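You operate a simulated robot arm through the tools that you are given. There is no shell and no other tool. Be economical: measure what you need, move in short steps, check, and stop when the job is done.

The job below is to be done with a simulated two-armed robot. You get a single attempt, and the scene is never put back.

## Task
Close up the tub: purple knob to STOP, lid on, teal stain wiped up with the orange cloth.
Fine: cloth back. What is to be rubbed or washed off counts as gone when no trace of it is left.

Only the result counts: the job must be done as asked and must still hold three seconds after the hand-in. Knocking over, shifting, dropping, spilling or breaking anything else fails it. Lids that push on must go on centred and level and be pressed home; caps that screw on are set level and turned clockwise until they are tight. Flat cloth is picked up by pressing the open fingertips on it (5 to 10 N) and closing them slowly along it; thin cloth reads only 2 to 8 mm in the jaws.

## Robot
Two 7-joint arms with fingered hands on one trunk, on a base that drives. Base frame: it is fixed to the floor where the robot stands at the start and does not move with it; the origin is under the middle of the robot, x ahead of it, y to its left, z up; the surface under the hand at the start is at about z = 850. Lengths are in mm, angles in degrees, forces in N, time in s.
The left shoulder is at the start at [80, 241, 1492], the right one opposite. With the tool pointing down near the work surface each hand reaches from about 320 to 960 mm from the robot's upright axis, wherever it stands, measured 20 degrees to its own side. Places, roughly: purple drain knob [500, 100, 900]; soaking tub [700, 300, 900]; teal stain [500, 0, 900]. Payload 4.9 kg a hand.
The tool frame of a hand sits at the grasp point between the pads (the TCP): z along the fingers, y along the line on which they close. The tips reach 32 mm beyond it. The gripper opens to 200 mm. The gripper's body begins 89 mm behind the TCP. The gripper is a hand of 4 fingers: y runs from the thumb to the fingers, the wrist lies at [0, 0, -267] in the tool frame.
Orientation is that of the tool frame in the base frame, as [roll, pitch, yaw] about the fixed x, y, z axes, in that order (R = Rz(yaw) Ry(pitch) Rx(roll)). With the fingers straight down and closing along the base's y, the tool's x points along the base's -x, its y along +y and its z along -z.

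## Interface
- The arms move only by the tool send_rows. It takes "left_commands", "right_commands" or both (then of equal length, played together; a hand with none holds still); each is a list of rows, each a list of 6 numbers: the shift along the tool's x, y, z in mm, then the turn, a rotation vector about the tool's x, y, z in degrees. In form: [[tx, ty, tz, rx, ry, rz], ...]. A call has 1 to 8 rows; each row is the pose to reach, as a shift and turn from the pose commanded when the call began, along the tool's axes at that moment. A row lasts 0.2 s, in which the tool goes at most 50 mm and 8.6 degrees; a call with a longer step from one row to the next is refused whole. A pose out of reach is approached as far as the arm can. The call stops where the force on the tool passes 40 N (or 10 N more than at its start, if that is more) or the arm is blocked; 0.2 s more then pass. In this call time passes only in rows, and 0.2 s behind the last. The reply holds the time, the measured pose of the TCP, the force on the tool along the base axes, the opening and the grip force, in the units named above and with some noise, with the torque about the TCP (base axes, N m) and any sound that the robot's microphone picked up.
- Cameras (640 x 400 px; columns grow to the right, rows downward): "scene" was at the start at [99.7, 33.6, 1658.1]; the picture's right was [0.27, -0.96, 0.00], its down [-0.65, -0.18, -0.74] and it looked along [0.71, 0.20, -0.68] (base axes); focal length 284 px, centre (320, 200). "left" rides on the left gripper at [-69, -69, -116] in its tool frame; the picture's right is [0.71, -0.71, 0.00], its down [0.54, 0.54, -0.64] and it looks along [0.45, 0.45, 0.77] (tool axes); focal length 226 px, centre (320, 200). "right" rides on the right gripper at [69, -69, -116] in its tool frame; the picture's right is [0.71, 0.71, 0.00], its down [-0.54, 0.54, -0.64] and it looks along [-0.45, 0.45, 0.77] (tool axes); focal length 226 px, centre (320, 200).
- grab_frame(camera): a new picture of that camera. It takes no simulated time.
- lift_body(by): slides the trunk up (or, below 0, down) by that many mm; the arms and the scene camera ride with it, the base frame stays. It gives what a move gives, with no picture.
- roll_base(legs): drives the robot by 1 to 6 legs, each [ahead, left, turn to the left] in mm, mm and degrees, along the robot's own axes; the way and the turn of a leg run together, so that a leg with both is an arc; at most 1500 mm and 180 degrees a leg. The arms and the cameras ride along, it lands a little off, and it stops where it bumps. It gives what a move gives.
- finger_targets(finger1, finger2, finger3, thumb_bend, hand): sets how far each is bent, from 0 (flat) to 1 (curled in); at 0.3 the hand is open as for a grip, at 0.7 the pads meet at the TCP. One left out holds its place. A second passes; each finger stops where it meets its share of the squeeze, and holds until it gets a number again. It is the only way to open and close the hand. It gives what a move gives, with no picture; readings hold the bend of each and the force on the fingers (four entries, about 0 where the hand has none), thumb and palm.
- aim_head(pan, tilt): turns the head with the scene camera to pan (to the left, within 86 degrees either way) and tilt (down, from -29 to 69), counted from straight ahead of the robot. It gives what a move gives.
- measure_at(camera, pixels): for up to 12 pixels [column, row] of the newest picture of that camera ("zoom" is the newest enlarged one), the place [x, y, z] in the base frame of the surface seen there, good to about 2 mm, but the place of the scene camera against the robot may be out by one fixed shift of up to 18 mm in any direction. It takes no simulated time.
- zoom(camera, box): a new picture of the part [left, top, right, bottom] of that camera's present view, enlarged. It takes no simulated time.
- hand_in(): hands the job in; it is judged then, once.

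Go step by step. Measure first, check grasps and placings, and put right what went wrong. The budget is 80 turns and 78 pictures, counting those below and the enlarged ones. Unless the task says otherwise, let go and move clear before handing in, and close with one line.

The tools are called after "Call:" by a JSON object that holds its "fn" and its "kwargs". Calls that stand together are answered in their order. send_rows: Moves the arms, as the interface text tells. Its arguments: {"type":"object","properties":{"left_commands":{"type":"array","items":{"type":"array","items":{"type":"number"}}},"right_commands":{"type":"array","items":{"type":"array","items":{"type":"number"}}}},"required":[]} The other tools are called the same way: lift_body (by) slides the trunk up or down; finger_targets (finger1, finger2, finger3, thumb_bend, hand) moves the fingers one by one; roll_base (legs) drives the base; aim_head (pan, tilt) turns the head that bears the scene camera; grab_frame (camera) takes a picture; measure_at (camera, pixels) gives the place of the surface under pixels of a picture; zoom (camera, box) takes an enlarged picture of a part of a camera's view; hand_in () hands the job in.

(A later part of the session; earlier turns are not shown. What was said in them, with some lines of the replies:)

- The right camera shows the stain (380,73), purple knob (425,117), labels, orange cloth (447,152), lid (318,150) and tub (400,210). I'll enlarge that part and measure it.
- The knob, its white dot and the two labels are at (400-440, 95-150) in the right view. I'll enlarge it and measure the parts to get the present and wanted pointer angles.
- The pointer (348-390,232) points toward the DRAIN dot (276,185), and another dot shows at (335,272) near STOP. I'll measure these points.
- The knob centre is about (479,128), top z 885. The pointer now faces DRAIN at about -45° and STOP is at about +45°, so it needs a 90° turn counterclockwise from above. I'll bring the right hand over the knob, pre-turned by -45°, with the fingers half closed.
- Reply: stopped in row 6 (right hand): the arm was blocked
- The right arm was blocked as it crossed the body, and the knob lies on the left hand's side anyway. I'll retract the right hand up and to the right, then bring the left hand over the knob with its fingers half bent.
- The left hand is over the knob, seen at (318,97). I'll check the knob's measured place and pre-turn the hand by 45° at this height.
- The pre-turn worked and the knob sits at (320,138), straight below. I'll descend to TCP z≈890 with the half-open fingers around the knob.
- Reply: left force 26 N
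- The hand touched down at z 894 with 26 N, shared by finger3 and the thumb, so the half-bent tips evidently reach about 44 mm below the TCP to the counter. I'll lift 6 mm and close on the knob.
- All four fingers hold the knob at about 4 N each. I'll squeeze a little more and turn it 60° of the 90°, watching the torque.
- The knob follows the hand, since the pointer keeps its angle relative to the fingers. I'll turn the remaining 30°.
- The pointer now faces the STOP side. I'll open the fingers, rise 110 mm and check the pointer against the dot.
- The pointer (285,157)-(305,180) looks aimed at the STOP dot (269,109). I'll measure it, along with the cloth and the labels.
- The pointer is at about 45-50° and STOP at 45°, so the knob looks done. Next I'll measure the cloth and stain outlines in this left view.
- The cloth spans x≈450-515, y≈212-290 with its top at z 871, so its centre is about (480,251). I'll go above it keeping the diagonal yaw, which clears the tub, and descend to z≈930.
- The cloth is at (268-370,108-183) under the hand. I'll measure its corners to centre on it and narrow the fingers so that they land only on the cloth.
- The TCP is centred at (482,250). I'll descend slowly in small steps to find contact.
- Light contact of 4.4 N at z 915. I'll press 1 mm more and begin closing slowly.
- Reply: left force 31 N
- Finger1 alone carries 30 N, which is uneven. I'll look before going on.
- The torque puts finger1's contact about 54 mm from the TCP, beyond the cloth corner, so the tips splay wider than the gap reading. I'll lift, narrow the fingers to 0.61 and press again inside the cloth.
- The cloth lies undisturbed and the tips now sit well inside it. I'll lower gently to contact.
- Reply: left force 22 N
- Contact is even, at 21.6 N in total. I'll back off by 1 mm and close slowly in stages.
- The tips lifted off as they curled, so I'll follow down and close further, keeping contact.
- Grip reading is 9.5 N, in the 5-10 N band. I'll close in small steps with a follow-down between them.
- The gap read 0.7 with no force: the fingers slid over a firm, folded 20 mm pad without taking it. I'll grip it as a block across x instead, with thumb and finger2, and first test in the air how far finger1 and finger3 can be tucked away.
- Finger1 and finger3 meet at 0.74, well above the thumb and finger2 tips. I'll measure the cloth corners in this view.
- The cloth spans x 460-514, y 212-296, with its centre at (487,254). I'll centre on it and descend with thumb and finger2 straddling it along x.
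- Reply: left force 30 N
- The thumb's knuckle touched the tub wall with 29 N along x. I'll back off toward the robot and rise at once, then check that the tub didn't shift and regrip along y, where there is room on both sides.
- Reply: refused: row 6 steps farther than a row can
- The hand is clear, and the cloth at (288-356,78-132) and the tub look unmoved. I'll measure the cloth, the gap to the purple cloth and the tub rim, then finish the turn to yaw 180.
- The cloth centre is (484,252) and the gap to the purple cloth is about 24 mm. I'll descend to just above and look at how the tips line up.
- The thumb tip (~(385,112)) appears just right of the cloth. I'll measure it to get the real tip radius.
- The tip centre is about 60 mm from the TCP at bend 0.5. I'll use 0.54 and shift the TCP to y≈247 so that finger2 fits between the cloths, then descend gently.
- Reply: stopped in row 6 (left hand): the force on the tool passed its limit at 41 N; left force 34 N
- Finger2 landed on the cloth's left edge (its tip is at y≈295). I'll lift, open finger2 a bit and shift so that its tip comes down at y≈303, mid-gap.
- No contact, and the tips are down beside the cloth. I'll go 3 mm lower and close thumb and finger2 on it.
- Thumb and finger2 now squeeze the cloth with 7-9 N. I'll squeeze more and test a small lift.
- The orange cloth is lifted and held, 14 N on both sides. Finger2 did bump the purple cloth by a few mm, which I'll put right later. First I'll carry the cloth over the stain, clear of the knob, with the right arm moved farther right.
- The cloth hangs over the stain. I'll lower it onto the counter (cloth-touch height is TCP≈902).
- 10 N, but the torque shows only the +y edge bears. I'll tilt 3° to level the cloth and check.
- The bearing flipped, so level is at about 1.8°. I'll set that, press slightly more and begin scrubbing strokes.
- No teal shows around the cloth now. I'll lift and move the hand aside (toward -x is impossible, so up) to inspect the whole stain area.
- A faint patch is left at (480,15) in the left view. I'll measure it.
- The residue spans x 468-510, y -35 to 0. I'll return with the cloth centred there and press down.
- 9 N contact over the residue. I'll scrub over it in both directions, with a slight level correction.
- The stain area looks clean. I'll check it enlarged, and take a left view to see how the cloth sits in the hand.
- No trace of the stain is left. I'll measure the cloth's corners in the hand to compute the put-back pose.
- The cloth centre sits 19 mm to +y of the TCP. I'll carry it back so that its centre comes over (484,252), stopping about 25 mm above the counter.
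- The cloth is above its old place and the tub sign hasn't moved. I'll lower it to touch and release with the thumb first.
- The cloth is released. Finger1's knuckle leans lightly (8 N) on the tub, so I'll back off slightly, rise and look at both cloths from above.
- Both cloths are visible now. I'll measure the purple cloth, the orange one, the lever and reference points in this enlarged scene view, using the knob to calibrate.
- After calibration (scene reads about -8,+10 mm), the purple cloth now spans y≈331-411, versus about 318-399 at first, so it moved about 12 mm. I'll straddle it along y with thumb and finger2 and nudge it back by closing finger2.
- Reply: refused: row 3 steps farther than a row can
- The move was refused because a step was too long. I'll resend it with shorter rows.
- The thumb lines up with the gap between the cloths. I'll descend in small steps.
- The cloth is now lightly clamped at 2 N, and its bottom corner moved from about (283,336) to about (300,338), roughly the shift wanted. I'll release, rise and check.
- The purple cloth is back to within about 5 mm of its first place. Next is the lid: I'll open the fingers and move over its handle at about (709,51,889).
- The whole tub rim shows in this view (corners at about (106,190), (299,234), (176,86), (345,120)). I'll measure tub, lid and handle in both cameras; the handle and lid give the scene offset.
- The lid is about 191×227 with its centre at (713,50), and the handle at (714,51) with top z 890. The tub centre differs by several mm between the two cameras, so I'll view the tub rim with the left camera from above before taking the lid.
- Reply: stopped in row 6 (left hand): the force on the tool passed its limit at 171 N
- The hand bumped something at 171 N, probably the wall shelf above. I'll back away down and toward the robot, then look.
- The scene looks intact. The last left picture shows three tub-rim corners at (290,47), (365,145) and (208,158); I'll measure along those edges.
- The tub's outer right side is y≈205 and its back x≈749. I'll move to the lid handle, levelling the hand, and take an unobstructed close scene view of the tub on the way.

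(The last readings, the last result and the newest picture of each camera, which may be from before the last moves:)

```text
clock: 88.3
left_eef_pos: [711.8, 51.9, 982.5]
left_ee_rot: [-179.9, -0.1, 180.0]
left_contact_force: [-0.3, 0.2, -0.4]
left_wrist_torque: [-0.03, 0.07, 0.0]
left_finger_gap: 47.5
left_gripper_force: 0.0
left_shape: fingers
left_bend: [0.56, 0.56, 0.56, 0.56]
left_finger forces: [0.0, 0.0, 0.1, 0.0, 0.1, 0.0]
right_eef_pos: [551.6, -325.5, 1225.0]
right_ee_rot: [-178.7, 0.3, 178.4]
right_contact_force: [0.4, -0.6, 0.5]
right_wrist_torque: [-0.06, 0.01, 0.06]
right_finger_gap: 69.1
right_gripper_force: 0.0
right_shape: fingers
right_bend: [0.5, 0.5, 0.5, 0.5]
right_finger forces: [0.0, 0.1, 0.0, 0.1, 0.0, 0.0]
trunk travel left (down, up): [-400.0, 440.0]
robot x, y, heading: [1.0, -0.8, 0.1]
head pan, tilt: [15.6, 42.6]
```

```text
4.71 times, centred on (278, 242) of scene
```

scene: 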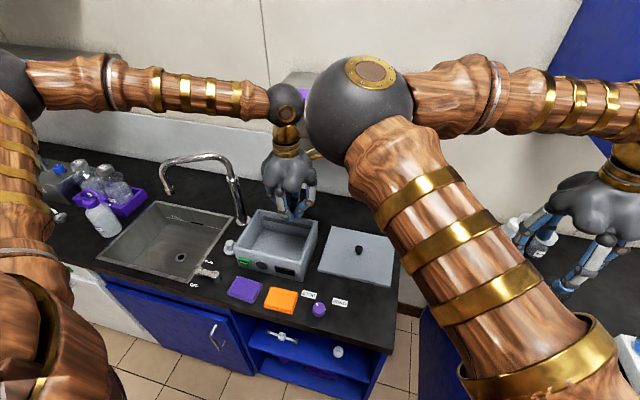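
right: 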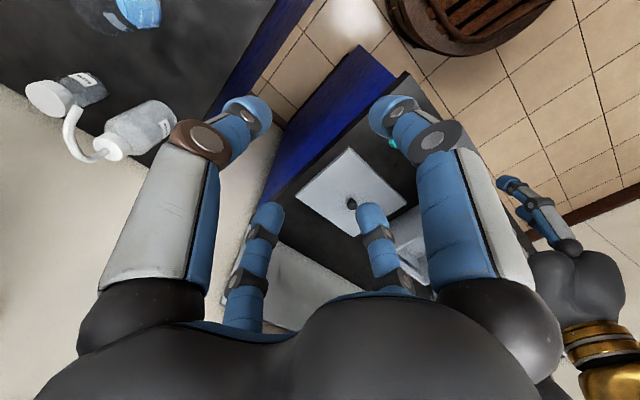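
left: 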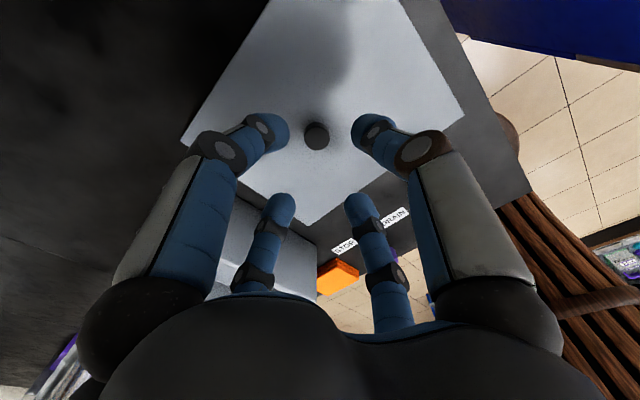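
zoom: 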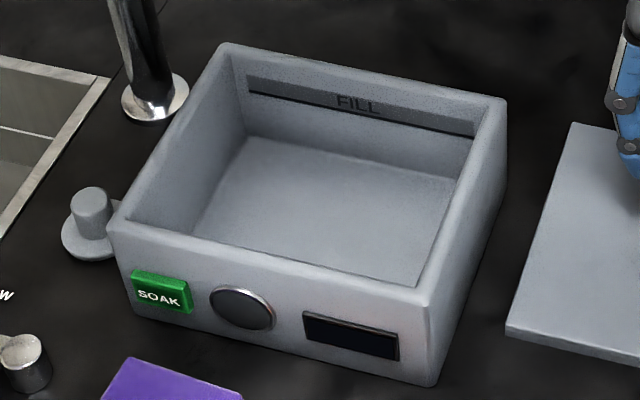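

The rim is clear here. I'll measure outer-edge and mid-rim points on all four sides, symmetrically chosen, plus the handle in the left view.

Call:
{"fn": "measure_at", "kwargs": {"camera": "zoom", "pixels": [[167, 136], [176, 135], [467, 201], [461, 200], [270, 264], [270, 259], [360, 73], [360, 78], [512, 322], [572, 128], [130, 200], [490, 140]]}}

Call:
{"fn": "measure_at", "kwargs": {"camera": "left", "pixels": [[316, 132], [306, 135], [327, 135], [316, 124], [316, 145], [185, 140], [305, 220]]}}

```text
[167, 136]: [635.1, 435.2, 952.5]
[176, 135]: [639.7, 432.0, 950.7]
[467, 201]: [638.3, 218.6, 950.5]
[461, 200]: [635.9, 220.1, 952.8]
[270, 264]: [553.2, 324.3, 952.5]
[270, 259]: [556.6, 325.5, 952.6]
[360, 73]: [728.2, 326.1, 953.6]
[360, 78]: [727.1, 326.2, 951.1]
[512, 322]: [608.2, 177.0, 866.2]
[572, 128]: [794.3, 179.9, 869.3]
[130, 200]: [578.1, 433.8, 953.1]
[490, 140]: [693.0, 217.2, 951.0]
```

```text
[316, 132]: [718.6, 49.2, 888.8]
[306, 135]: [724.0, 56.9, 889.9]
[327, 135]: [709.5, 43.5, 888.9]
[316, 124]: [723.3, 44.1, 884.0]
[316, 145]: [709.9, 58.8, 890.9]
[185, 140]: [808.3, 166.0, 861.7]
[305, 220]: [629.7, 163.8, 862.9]
```

The tub centre is about (654,314) with outer size about 181×217. The lid centre is (713,51) with the handle at about (715.5,51). I'll descend onto the handle and close.

Call:
{"fn": "send_rows", "kwargs": {"left_commands": [[-3.7, -0.9, 25, 0, 0, 0], [-3.7, -0.9, 50, 0, 0, 0], [-3.7, -0.9, 62, 0, 0, 0], [-3.7, -0.9, 68, 0, 0, 0], [-3.7, -0.9, 71, 0, 0, 0]]}}

Call:
{"fn": "finger_targets", "kwargs": {"hand": "left", "finger1": 0.63, "finger2": 0.63, "finger3": 0.63, "thumb_bend": 0.63}}

Call:
{"fn": "finger_targets", "kwargs": {"hand": "left", "finger1": 0.68, "finger2": 0.68, "finger3": 0.68, "thumb_bend": 0.68}}

Call:
{"fn": "grab_frame", "kwargs": {"camera": "left"}}

```text
clock: 89.5
left_eef_pos: [715.2, 49.8, 909.7]
left_ee_rot: [180.0, -0.2, 180.0]
left_contact_force: [-0.1, -1.0, -0.6]
left_wrist_torque: [0.0, -0.01, 0.02]
left_finger_gap: 47.0
left_gripper_force: 0.1
left_shape: fingers
left_bend: [0.56, 0.56, 0.56, 0.56]
left_finger forces: [0.0, 0.1, 0.1, 0.1, 0.1, 0.1]
right_eef_pos: [550.7, -327.2, 1225.0]
right_ee_rot: [-178.8, 0.3, 178.3]
right_contact_force: [0.2, 0.7, -0.4]
right_wrist_torque: [-0.01, 0.0, -0.05]
right_finger_gap: 69.2
right_gripper_force: 0.0
right_shape: fingers
right_bend: [0.5, 0.5, 0.5, 0.5]
right_finger forces: [0.1, 0.0, 0.1, 0.0, 0.1, 0.0]
trunk travel left (down, up): [-400.0, 440.0]
robot x, y, heading: [-0.5, 1.5, -0.2]
head pan, tilt: [15.6, 42.6]
```

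```text
clock: 90.5
left_eef_pos: [715.3, 48.8, 909.9]
left_ee_rot: [179.9, -0.1, 179.9]
left_contact_force: [-0.6, 0.6, -1.1]
left_wrist_torque: [-0.01, -0.01, -0.01]
left_finger_gap: 23.2
left_gripper_force: 0.1
left_shape: fingers
left_bend: [0.63, 0.63, 0.63, 0.63]
left_finger forces: [0.0, 0.1, 0.0, 0.1, 0.1, 0.0]
right_eef_pos: [550.6, -327.3, 1225.2]
right_ee_rot: [-178.8, 0.4, 178.2]
right_contact_force: [-0.8, 0.3, 0.2]
right_wrist_torque: [0.01, 0.0, -0.02]
right_finger_gap: 69.2
right_gripper_force: 0.1
right_shape: fingers
right_bend: [0.5, 0.5, 0.5, 0.5]
right_finger forces: [0.0, 0.1, 0.0, 0.1, 0.0, 0.0]
trunk travel left (down, up): [-400.0, 440.0]
robot x, y, heading: [-0.9, -3.7, -0.3]
head pan, tilt: [15.6, 42.6]
```

```text
clock: 91.5
left_eef_pos: [714.8, 48.2, 910.3]
left_ee_rot: [179.9, -0.1, 179.8]
left_contact_force: [0.0, 0.0, -0.5]
left_wrist_torque: [-0.01, -0.04, -0.04]
left_finger_gap: 12.3
left_gripper_force: 6.6
left_shape: fingers
left_bend: [0.66, 0.65, 0.66, 0.67]
left_finger forces: [3.0, 4.0, 3.1, 0.1, 3.5, 0.0]
right_eef_pos: [551.0, -327.5, 1226.2]
right_ee_rot: [-178.8, 0.5, 178.3]
right_contact_force: [0.3, -0.2, -0.3]
right_wrist_torque: [0.0, -0.03, -0.02]
right_finger_gap: 69.2
right_gripper_force: 0.1
right_shape: fingers
right_bend: [0.5, 0.5, 0.5, 0.5]
right_finger forces: [0.0, 0.1, 0.1, 0.0, 0.0, 0.0]
trunk travel left (down, up): [-400.0, 440.0]
robot x, y, heading: [-3.9, 1.9, 0.0]
head pan, tilt: [15.6, 42.6]
```

```text
12 pictures are left
```

left: 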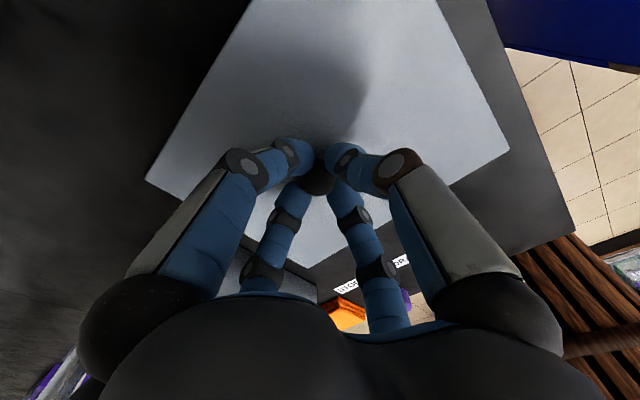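

All four fingers hold the handle. I'll squeeze harder and lift a little, checking weight and level.

Call:
{"fn": "finger_targets", "kwargs": {"hand": "left", "finger1": 0.78, "finger2": 0.78, "finger3": 0.78, "thumb_bend": 0.78}}

Call:
{"fn": "send_rows", "kwargs": {"left_commands": [[0, 0, -8, 0, 0, 0], [0, 0, -25, 0, 0, 0], [0, 0, -45, 0, 0, 0], [0, 0, -70, 0, 0, 0], [0, 0, -100, 0, 0, 0], [0, 0, -128, 0, 0, 0]]}}

Call:
{"fn": "grab_frame", "kwargs": {"camera": "left"}}

Call:
{"fn": "zoom", "kwargs": {"camera": "scene", "box": [220, 150, 420, 300]}}

```text
clock: 92.5
left_eef_pos: [714.4, 49.0, 911.0]
left_ee_rot: [179.9, -0.2, 180.0]
left_contact_force: [0.3, -0.8, 0.1]
left_wrist_torque: [0.15, -0.01, 0.0]
left_finger_gap: 10.5
left_gripper_force: 25.1
left_shape: fingers
left_bend: [0.66, 0.64, 0.66, 0.67]
left_finger forces: [10.3, 12.3, 10.6, 0.0, 15.8, 0.1]
right_eef_pos: [550.5, -327.8, 1225.1]
right_ee_rot: [-178.8, 0.4, 178.3]
right_contact_force: [0.6, 0.4, -0.3]
right_wrist_torque: [-0.04, 0.01, -0.02]
right_finger_gap: 69.0
right_gripper_force: 0.1
right_shape: fingers
right_bend: [0.5, 0.5, 0.5, 0.5]
right_finger forces: [0.1, 0.0, 0.1, 0.1, 0.0, 0.0]
trunk travel left (down, up): [-400.0, 440.0]
robot x, y, heading: [-0.4, -1.3, -0.2]
head pan, tilt: [15.6, 42.6]
```

```text
clock: 93.9
left_eef_pos: [710.8, 49.4, 1031.3]
left_ee_rot: [179.7, -0.8, 179.7]
left_contact_force: [0.4, 0.4, -3.0]
left_wrist_torque: [-0.02, 0.04, 0.01]
left_finger_gap: 10.1
left_gripper_force: 24.3
left_shape: fingers
left_bend: [0.66, 0.64, 0.66, 0.68]
left_finger forces: [10.9, 11.3, 11.1, 0.0, 15.6, 0.0]
right_eef_pos: [549.4, -326.3, 1223.9]
right_ee_rot: [-178.7, 0.5, 178.2]
right_contact_force: [-1.5, 0.0, -1.2]
right_wrist_torque: [-0.05, 0.0, 0.01]
right_finger_gap: 68.9
right_gripper_force: 0.0
right_shape: fingers
right_bend: [0.5, 0.5, 0.5, 0.5]
right_finger forces: [0.0, 0.1, 0.0, 0.0, 0.0, 0.1]
trunk travel left (down, up): [-400.0, 440.0]
robot x, y, heading: [-2.0, -2.2, 0.0]
head pan, tilt: [15.6, 42.6]
```

```text
11 pictures are left
```

left: 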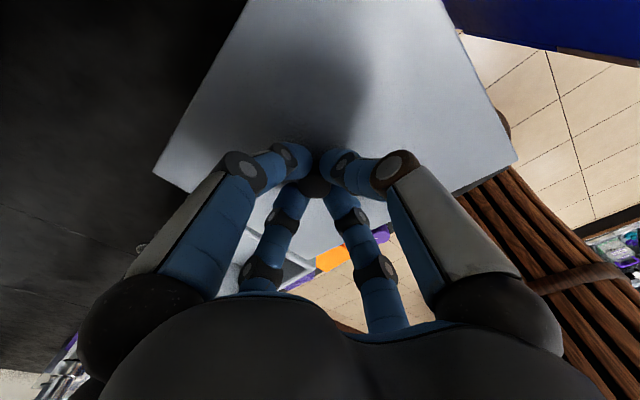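

```text
2.67 times, centred on (320, 225) of scene
```

zoom: 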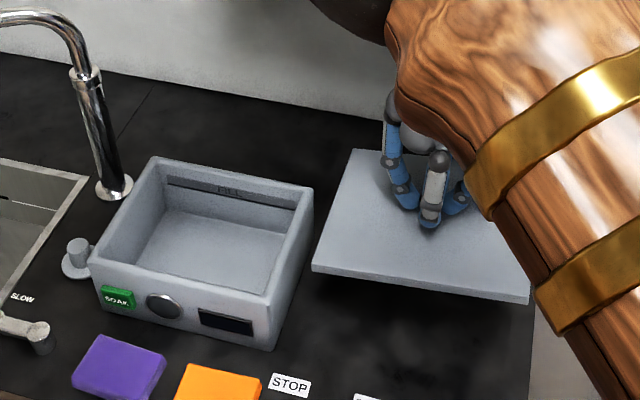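

The lid is lifted (weight 3 N) and its bottom is at about z 971, above the 952 rim. I'll measure its corners for level and offset from the TCP.

Call:
{"fn": "measure_at", "kwargs": {"camera": "left", "pixels": [[156, 172], [514, 155], [440, 4], [250, 4], [380, 100], [260, 100], [320, 60], [495, 180], [175, 185], [300, 245]]}}

```text
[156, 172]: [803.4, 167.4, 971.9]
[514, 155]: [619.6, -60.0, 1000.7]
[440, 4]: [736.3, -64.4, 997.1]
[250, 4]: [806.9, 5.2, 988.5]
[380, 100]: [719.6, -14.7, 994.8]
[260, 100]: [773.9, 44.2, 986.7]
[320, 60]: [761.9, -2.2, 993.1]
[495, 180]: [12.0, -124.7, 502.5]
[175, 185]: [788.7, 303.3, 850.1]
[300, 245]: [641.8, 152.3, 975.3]
```

The lid hangs tilted (+y side low by about 4.8°, +x side low by about 1.9°). I'll counter-rotate the hand to level it, rise 12 mm and carry it over the tub.

Call:
{"fn": "send_rows", "kwargs": {"left_commands": [[5, 0, -6, -2.4, -1, 0], [10, 5, -12, -4.8, -1.9, 0], [18, 45, -12, -4.8, -1.9, 0], [26, 88, -12, -4.8, -1.9, 0], [34, 131, -12, -4.8, -1.9, 0], [42, 174, -12, -4.8, -1.9, 0], [50, 217, -12, -4.8, -1.9, 0], [56, 258, -12, -4.8, -1.9, 0]]}}

Call:
{"fn": "grab_frame", "kwargs": {"camera": "left"}}

Call:
{"fn": "zoom", "kwargs": {"camera": "scene", "box": [210, 180, 350, 290]}}

```text
clock: 95.7
left_eef_pos: [659.7, 307.1, 1052.9]
left_ee_rot: [175.2, 1.8, 179.7]
left_contact_force: [-1.1, -0.3, -2.5]
left_wrist_torque: [-0.01, 0.02, 0.0]
left_finger_gap: 10.1
left_gripper_force: 24.3
left_shape: fingers
left_bend: [0.66, 0.64, 0.66, 0.68]
left_finger forces: [10.7, 11.4, 10.8, 0.0, 16.1, 0.1]
right_eef_pos: [550.3, -325.8, 1226.1]
right_ee_rot: [-178.7, 0.4, 178.4]
right_contact_force: [0.4, 0.2, 0.0]
right_wrist_torque: [-0.02, -0.04, -0.01]
right_finger_gap: 69.3
right_gripper_force: 0.1
right_shape: fingers
right_bend: [0.5, 0.5, 0.5, 0.5]
right_finger forces: [0.0, 0.1, 0.0, 0.0, 0.0, 0.1]
trunk travel left (down, up): [-400.0, 440.0]
robot x, y, heading: [-0.6, 1.6, -0.5]
head pan, tilt: [15.6, 42.6]
```

```text
9 pictures are left
```

left: 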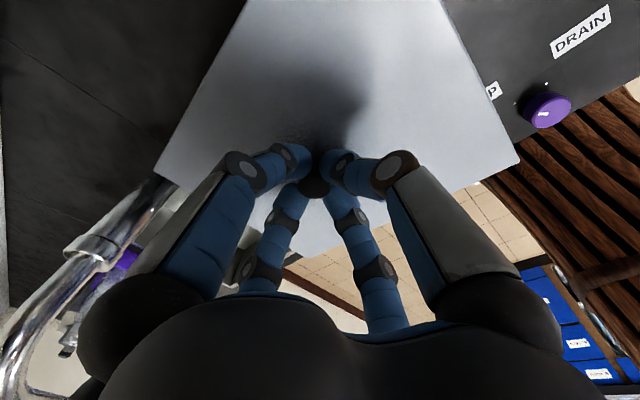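

```text
3.64 times, centred on (280, 235) of scene
```

zoom: 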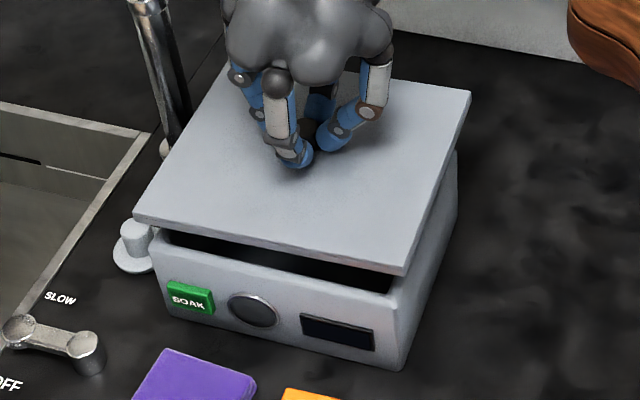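

The lid is over the tub. I'll measure its corners again for level and centring.

Call:
{"fn": "measure_at", "kwargs": {"camera": "left", "pixels": [[158, 170], [516, 155], [442, 6], [250, 5], [380, 100], [260, 100], [320, 60], [460, 150], [300, 245], [200, 150], [240, 25]]}}

Call:
{"fn": "measure_at", "kwargs": {"camera": "zoom", "pixels": [[136, 214], [403, 262], [468, 96], [225, 75], [270, 240], [437, 180], [175, 150], [160, 245], [390, 295], [452, 160], [270, 265]]}}

```text
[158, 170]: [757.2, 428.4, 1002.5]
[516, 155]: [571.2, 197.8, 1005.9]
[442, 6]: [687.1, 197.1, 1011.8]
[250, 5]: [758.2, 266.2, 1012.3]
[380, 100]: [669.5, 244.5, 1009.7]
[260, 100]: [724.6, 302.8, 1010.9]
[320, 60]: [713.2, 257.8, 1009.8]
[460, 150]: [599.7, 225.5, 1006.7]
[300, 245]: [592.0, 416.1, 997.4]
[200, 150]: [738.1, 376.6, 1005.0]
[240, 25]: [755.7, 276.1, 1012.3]
```

```text
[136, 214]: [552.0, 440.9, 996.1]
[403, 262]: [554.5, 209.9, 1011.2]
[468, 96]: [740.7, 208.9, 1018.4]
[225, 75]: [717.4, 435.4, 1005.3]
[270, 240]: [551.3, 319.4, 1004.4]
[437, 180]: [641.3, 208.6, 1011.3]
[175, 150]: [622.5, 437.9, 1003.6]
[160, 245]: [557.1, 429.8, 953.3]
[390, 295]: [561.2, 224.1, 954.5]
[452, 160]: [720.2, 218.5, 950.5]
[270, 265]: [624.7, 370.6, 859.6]
```

The lid needs about -8 mm in x, and it is still low at +y (2.7°) and high at +x (2.4°). I'll correct all that while lowering about 20 mm, then recheck.

Call:
{"fn": "send_rows", "kwargs": {"left_commands": [[3, -1, 0, -1.4, 0.9, 0], [6.7, -2.6, 5, -2.7, 1.8, 0], [6.7, -2.6, 14, -2.7, 1.8, 0], [6.7, -2.6, 22, -2.7, 1.8, 0]]}}

Call:
{"fn": "zoom", "kwargs": {"camera": "scene", "box": [210, 180, 350, 290]}}

```text
clock: 96.7
left_eef_pos: [654.2, 307.1, 1028.7]
left_ee_rot: [172.5, 0.0, 180.0]
left_contact_force: [0.4, -0.8, -2.2]
left_wrist_torque: [-0.04, 0.0, -0.01]
left_finger_gap: 9.9
left_gripper_force: 24.5
left_shape: fingers
left_bend: [0.66, 0.64, 0.66, 0.68]
left_finger forces: [10.6, 11.4, 10.7, 0.0, 16.1, 0.0]
right_eef_pos: [550.1, -327.0, 1224.0]
right_ee_rot: [-178.8, 0.5, 178.3]
right_contact_force: [-0.3, 0.7, -0.5]
right_wrist_torque: [0.01, 0.04, 0.01]
right_finger_gap: 69.2
right_gripper_force: 0.1
right_shape: fingers
right_bend: [0.5, 0.5, 0.5, 0.5]
right_finger forces: [0.1, 0.0, 0.1, 0.0, 0.1, 0.1]
trunk travel left (down, up): [-400.0, 440.0]
robot x, y, heading: [-0.5, -2.2, 0.1]
head pan, tilt: [15.6, 42.6]
```

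```text
3.64 times, centred on (280, 235) of scene
```

zoom: 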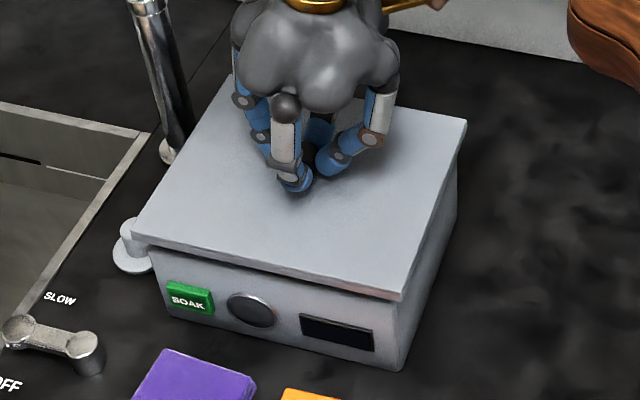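

Call:
{"fn": "measure_at", "kwargs": {"camera": "zoom", "pixels": [[137, 234], [399, 289], [462, 122], [226, 88], [270, 260], [434, 200], [178, 168], [380, 250], [160, 225], [440, 130], [350, 105], [150, 262]]}}

```text
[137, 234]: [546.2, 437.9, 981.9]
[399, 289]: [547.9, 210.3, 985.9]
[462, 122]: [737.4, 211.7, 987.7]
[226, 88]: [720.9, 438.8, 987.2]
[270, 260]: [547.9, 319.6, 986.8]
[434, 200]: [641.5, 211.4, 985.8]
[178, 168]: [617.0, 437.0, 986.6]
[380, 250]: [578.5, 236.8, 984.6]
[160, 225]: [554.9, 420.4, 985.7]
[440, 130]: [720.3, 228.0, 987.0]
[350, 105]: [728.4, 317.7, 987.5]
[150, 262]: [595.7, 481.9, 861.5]
```

The lid is now level (z 985-987 all round) and within about 2 mm of centred. I'll lower onto the rim; the tool tilt adds the needed +2 mm in y.

Call:
{"fn": "send_rows", "kwargs": {"left_commands": [[1.2, 0, 8, 0, 0, 0], [1.2, 0, 13, 0, 0, 0], [1.2, 0, 16, 0, 0, 0], [1.2, 0, 18, 0, 0, 0], [1.2, 0, 20, 0, 0, 0]]}}

```text
clock: 97.9
left_eef_pos: [652.7, 308.6, 1009.1]
left_ee_rot: [172.4, -0.1, 180.0]
left_contact_force: [0.1, 0.1, -3.5]
left_wrist_torque: [-0.05, -0.01, -0.01]
left_finger_gap: 9.8
left_gripper_force: 24.7
left_shape: fingers
left_bend: [0.66, 0.64, 0.66, 0.68]
left_finger forces: [10.7, 11.4, 10.7, 0.1, 15.9, 0.0]
right_eef_pos: [550.6, -328.1, 1224.9]
right_ee_rot: [-178.7, 0.5, 178.4]
right_contact_force: [0.5, -0.1, 0.9]
right_wrist_torque: [0.0, 0.02, 0.01]
right_finger_gap: 69.3
right_gripper_force: 0.0
right_shape: fingers
right_bend: [0.5, 0.5, 0.5, 0.5]
right_finger forces: [0.1, 0.1, 0.0, 0.0, 0.0, 0.0]
trunk travel left (down, up): [-400.0, 440.0]
robot x, y, heading: [0.1, 0.1, 0.2]
head pan, tilt: [15.6, 42.6]
```

Call:
{"fn": "send_rows", "kwargs": {"left_commands": [[0, -0.3, 2, 0, 0, 0], [0, -0.5, 4, 0, 0, 0], [0, -0.7, 6, 0, 0, 0]]}}

Call:
{"fn": "zoom", "kwargs": {"camera": "scene", "box": [210, 180, 350, 290]}}

```text
clock: 98.7
left_eef_pos: [652.9, 307.8, 1001.8]
left_ee_rot: [172.4, 0.0, -180.0]
left_contact_force: [0.7, -0.3, -2.0]
left_wrist_torque: [-0.04, -0.03, -0.02]
left_finger_gap: 9.9
left_gripper_force: 24.3
left_shape: fingers
left_bend: [0.66, 0.64, 0.66, 0.68]
left_finger forces: [11.2, 11.5, 10.6, 0.0, 16.1, 0.0]
right_eef_pos: [552.0, -327.2, 1225.5]
right_ee_rot: [-178.8, 0.4, 178.3]
right_contact_force: [0.4, -0.5, -0.4]
right_wrist_torque: [-0.01, 0.03, 0.01]
right_finger_gap: 69.3
right_gripper_force: 0.1
right_shape: fingers
right_bend: [0.5, 0.5, 0.5, 0.5]
right_finger forces: [0.0, 0.0, 0.1, 0.1, 0.0, 0.0]
trunk travel left (down, up): [-400.0, 440.0]
robot x, y, heading: [1.0, -1.5, 0.0]
head pan, tilt: [15.6, 42.6]
```

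```text
3.64 times, centred on (280, 235) of scene
```

zoom: 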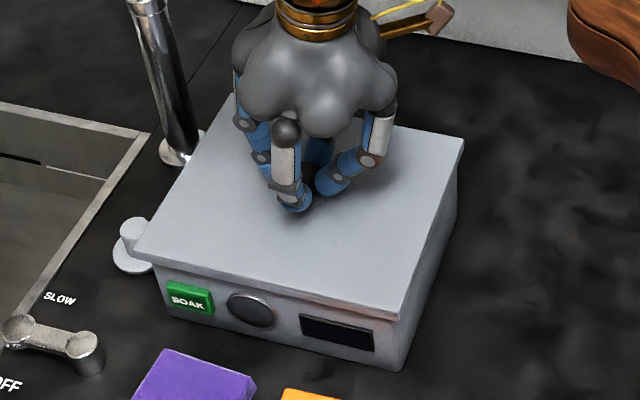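

No contact yet, so the skirt may be slipping over the rim. I'll continue down slowly.

Call:
{"fn": "measure_at", "kwargs": {"camera": "zoom", "pixels": [[140, 252], [397, 308], [459, 142], [228, 108], [270, 282], [432, 215], [178, 190], [350, 130]]}}

Call:
{"fn": "send_rows", "kwargs": {"left_commands": [[0, -0.2, 1.5, 0, 0, 0], [0, -0.4, 3, 0, 0, 0], [0, -0.6, 4.5, 0, 0, 0]]}}

```text
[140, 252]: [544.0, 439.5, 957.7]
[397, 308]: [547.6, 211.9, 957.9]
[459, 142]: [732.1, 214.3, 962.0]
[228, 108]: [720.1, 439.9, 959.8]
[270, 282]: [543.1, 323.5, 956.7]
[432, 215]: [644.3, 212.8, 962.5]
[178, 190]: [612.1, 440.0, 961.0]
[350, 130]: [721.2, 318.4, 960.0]
```

```text
clock: 99.5
left_eef_pos: [653.9, 308.7, 1000.6]
left_ee_rot: [172.4, 0.2, 180.0]
left_contact_force: [9.1, -1.4, 19.4]
left_wrist_torque: [0.19, -0.25, -0.01]
left_finger_gap: 10.5
left_gripper_force: 28.9
left_shape: fingers
left_bend: [0.66, 0.64, 0.66, 0.68]
left_finger forces: [14.8, 13.3, 10.8, 0.1, 18.7, 0.0]
right_eef_pos: [549.7, -328.4, 1225.7]
right_ee_rot: [-178.8, 0.5, 178.1]
right_contact_force: [-0.3, -0.1, -0.4]
right_wrist_torque: [-0.02, -0.03, 0.02]
right_finger_gap: 69.0
right_gripper_force: 0.0
right_shape: fingers
right_bend: [0.5, 0.5, 0.5, 0.5]
right_finger forces: [0.1, 0.1, 0.1, 0.0, 0.0, 0.0]
trunk travel left (down, up): [-400.0, 440.0]
robot x, y, heading: [2.4, -1.8, -0.1]
head pan, tilt: [15.6, 42.6]
heard: snap
```

A snap was heard at 19 N. I'll press slightly more to make sure it is home, then release.

Call:
{"fn": "send_rows", "kwargs": {"left_commands": [[0, 0, 1, 0, 0, 0], [0, 0, 2, 0, 0, 0]]}}

Call:
{"fn": "zoom", "kwargs": {"camera": "scene", "box": [210, 180, 350, 290]}}

Call:
{"fn": "measure_at", "kwargs": {"camera": "zoom", "pixels": [[142, 254], [396, 311], [457, 145], [270, 284], [430, 218], [180, 192], [350, 135], [380, 275], [175, 240], [440, 150]]}}

```text
clock: 100.1
left_eef_pos: [653.2, 307.5, 999.8]
left_ee_rot: [172.4, 0.2, -180.0]
left_contact_force: [12.6, -3.0, 35.5]
left_wrist_torque: [0.36, -0.39, -0.07]
left_finger_gap: 11.0
left_gripper_force: 33.2
left_shape: fingers
left_bend: [0.65, 0.63, 0.66, 0.68]
left_finger forces: [17.7, 14.9, 11.8, 0.1, 20.1, 0.1]
right_eef_pos: [548.9, -330.4, 1226.3]
right_ee_rot: [-178.9, 0.5, 178.3]
right_contact_force: [-1.0, 0.1, -1.4]
right_wrist_torque: [0.03, 0.02, 0.01]
right_finger_gap: 69.0
right_gripper_force: 0.0
right_shape: fingers
right_bend: [0.5, 0.5, 0.5, 0.5]
right_finger forces: [0.0, 0.0, 0.0, 0.1, 0.0, 0.1]
trunk travel left (down, up): [-400.0, 440.0]
robot x, y, heading: [0.3, -5.6, -0.0]
head pan, tilt: [15.6, 42.6]
```

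```text
3.64 times, centred on (280, 235) of scene
```

zoom: 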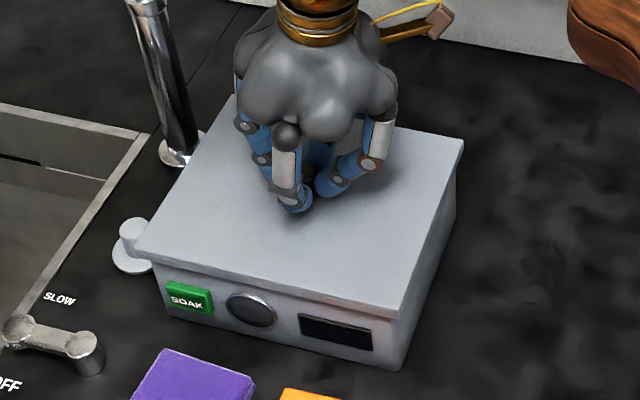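

```text
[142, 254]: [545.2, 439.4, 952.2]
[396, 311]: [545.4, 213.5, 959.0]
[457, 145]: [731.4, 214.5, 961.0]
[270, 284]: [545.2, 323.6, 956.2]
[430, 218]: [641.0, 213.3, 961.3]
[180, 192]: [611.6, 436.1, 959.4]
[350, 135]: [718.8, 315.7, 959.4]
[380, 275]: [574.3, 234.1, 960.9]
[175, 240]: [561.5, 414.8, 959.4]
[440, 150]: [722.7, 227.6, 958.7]
```

The lid top is level at z≈959-961 all round and it doesn't sink further at 35 N, so it is home. I'll release and withdraw upward and toward the robot, away from the shelf.

Call:
{"fn": "send_rows", "kwargs": {"left_commands": [[0, 0, -2, 0, 0, 0]]}}

Call:
{"fn": "finger_targets", "kwargs": {"hand": "left", "finger1": 0.56, "finger2": 0.56, "finger3": 0.56, "thumb_bend": 0.56}}

Call:
{"fn": "send_rows", "kwargs": {"left_commands": [[0, 4, -15, 0, 0, 0], [0, 8, -40, 2, 0, 0], [15, 8, -70, 5, 0, 0], [50, 8, -90, 7.5, 0, 0], [90, 20, -110, 7.5, 0, 0], [120, 50, -125, 7.5, 0, 0], [140, 85, -140, 7.5, 0, 0]]}}

Call:
{"fn": "grab_frame", "kwargs": {"camera": "scene"}}

```text
clock: 100.5
left_eef_pos: [652.5, 307.7, 999.7]
left_ee_rot: [172.4, 0.1, 180.0]
left_contact_force: [14.8, -2.4, 31.4]
left_wrist_torque: [0.33, -0.51, -0.1]
left_finger_gap: 10.9
left_gripper_force: 30.8
left_shape: fingers
left_bend: [0.65, 0.63, 0.66, 0.68]
left_finger forces: [17.8, 14.6, 10.7, 0.0, 18.5, 0.1]
right_eef_pos: [549.7, -328.4, 1226.0]
right_ee_rot: [-178.9, 0.5, 178.3]
right_contact_force: [-0.1, 0.3, 0.1]
right_wrist_torque: [-0.01, -0.01, 0.01]
right_finger_gap: 69.4
right_gripper_force: 0.0
right_shape: fingers
right_bend: [0.5, 0.5, 0.5, 0.5]
right_finger forces: [0.1, 0.0, 0.0, 0.0, 0.0, 0.1]
trunk travel left (down, up): [-400.0, 440.0]
robot x, y, heading: [3.8, 0.3, -0.4]
head pan, tilt: [15.6, 42.6]
```

```text
clock: 101.5
left_eef_pos: [650.8, 309.2, 998.9]
left_ee_rot: [172.4, 0.0, -179.9]
left_contact_force: [-4.2, 5.5, 15.9]
left_wrist_torque: [-0.07, 0.18, -0.08]
left_finger_gap: 35.3
left_gripper_force: 8.3
left_shape: fingers
left_bend: [0.57, 0.56, 0.57, 0.6]
left_finger forces: [2.5, 0.0, 2.5, 0.1, 12.0, 0.1]
right_eef_pos: [549.1, -327.0, 1226.1]
right_ee_rot: [-178.9, 0.5, 178.3]
right_contact_force: [-0.2, 0.2, -0.3]
right_wrist_torque: [0.01, 0.02, 0.01]
right_finger_gap: 69.2
right_gripper_force: 0.1
right_shape: fingers
right_bend: [0.5, 0.5, 0.5, 0.5]
right_finger forces: [0.1, 0.0, 0.0, 0.0, 0.0, 0.0]
trunk travel left (down, up): [-400.0, 440.0]
robot x, y, heading: [-1.6, 0.7, 0.1]
head pan, tilt: [15.6, 42.6]
```

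```text
clock: 103.1
left_eef_pos: [510.1, 375.5, 1150.6]
left_ee_rot: [179.9, 0.0, -180.0]
left_contact_force: [-0.8, -0.1, 0.4]
left_wrist_torque: [0.0, -0.01, 0.0]
left_finger_gap: 47.2
left_gripper_force: 0.0
left_shape: fingers
left_bend: [0.56, 0.56, 0.56, 0.56]
left_finger forces: [0.0, 0.0, 0.1, 0.0, 0.0, 0.1]
right_eef_pos: [548.3, -325.9, 1226.4]
right_ee_rot: [-178.7, 0.6, 178.3]
right_contact_force: [0.3, 1.1, 0.7]
right_wrist_torque: [0.0, -0.01, 0.02]
right_finger_gap: 69.3
right_gripper_force: 0.1
right_shape: fingers
right_bend: [0.5, 0.5, 0.5, 0.5]
right_finger forces: [0.0, 0.1, 0.1, 0.1, 0.0, 0.0]
trunk travel left (down, up): [-400.0, 440.0]
robot x, y, heading: [-0.3, -2.6, -0.4]
head pan, tilt: [15.6, 42.6]
```

```text
4 pictures are left
```

scene: 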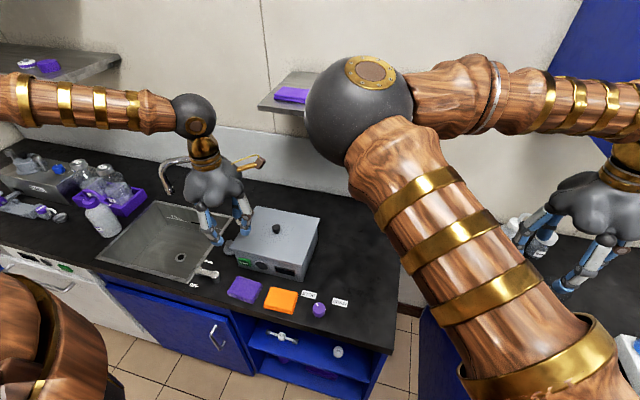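

The lid sits on the tub, the hand is clear and the shelf cloth is still in place. One last enlarged check of the knob, the lid and the wiped spot.

Call:
{"fn": "zoom", "kwargs": {"camera": "scene", "box": [215, 200, 395, 340]}}

Call:
{"fn": "zoom", "kwargs": {"camera": "scene", "box": [295, 280, 375, 330]}}

```text
2.86 times, centred on (305, 270) of scene
```

zoom: 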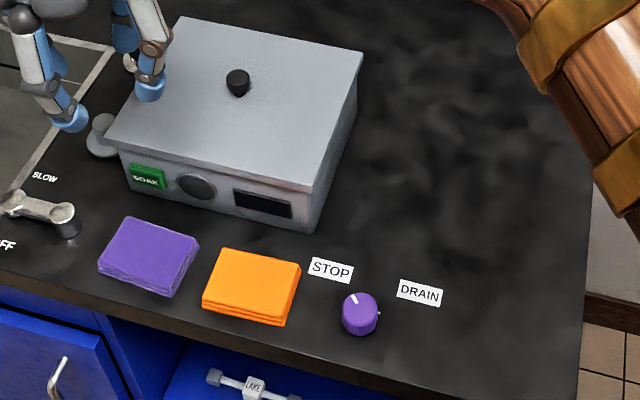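

```text
8.00 times, centred on (335, 305) of scene
```

zoom: 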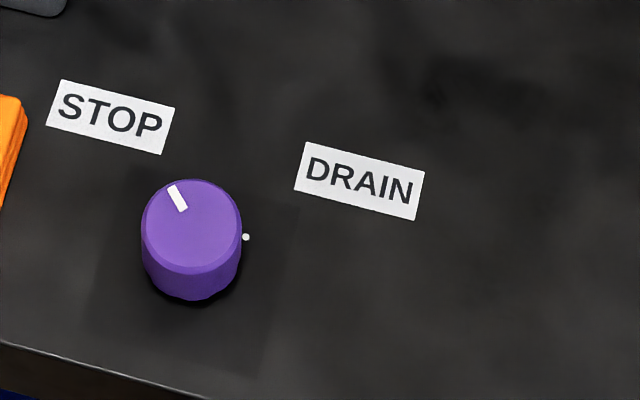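

The pointer is at STOP, the lid is level on the tub, no trace of the stain is left and the orange cloth is back. Both hands are clear, so I'm handing in.

Call:
{"fn": "hand_in", "kwargs": {}}

```text
The job is handed in.
```

The job is handed in: the purple knob is at STOP, the lid is snapped on level, the teal stain is gone and the orange cloth is back about 6 mm from where it lay. Along the way I bumped the purple cloth and pushed it back to within about 5 mm, and the left hand struck what was probably the wall shelf once (171 N), with no damage or shifted items seen afterwards.
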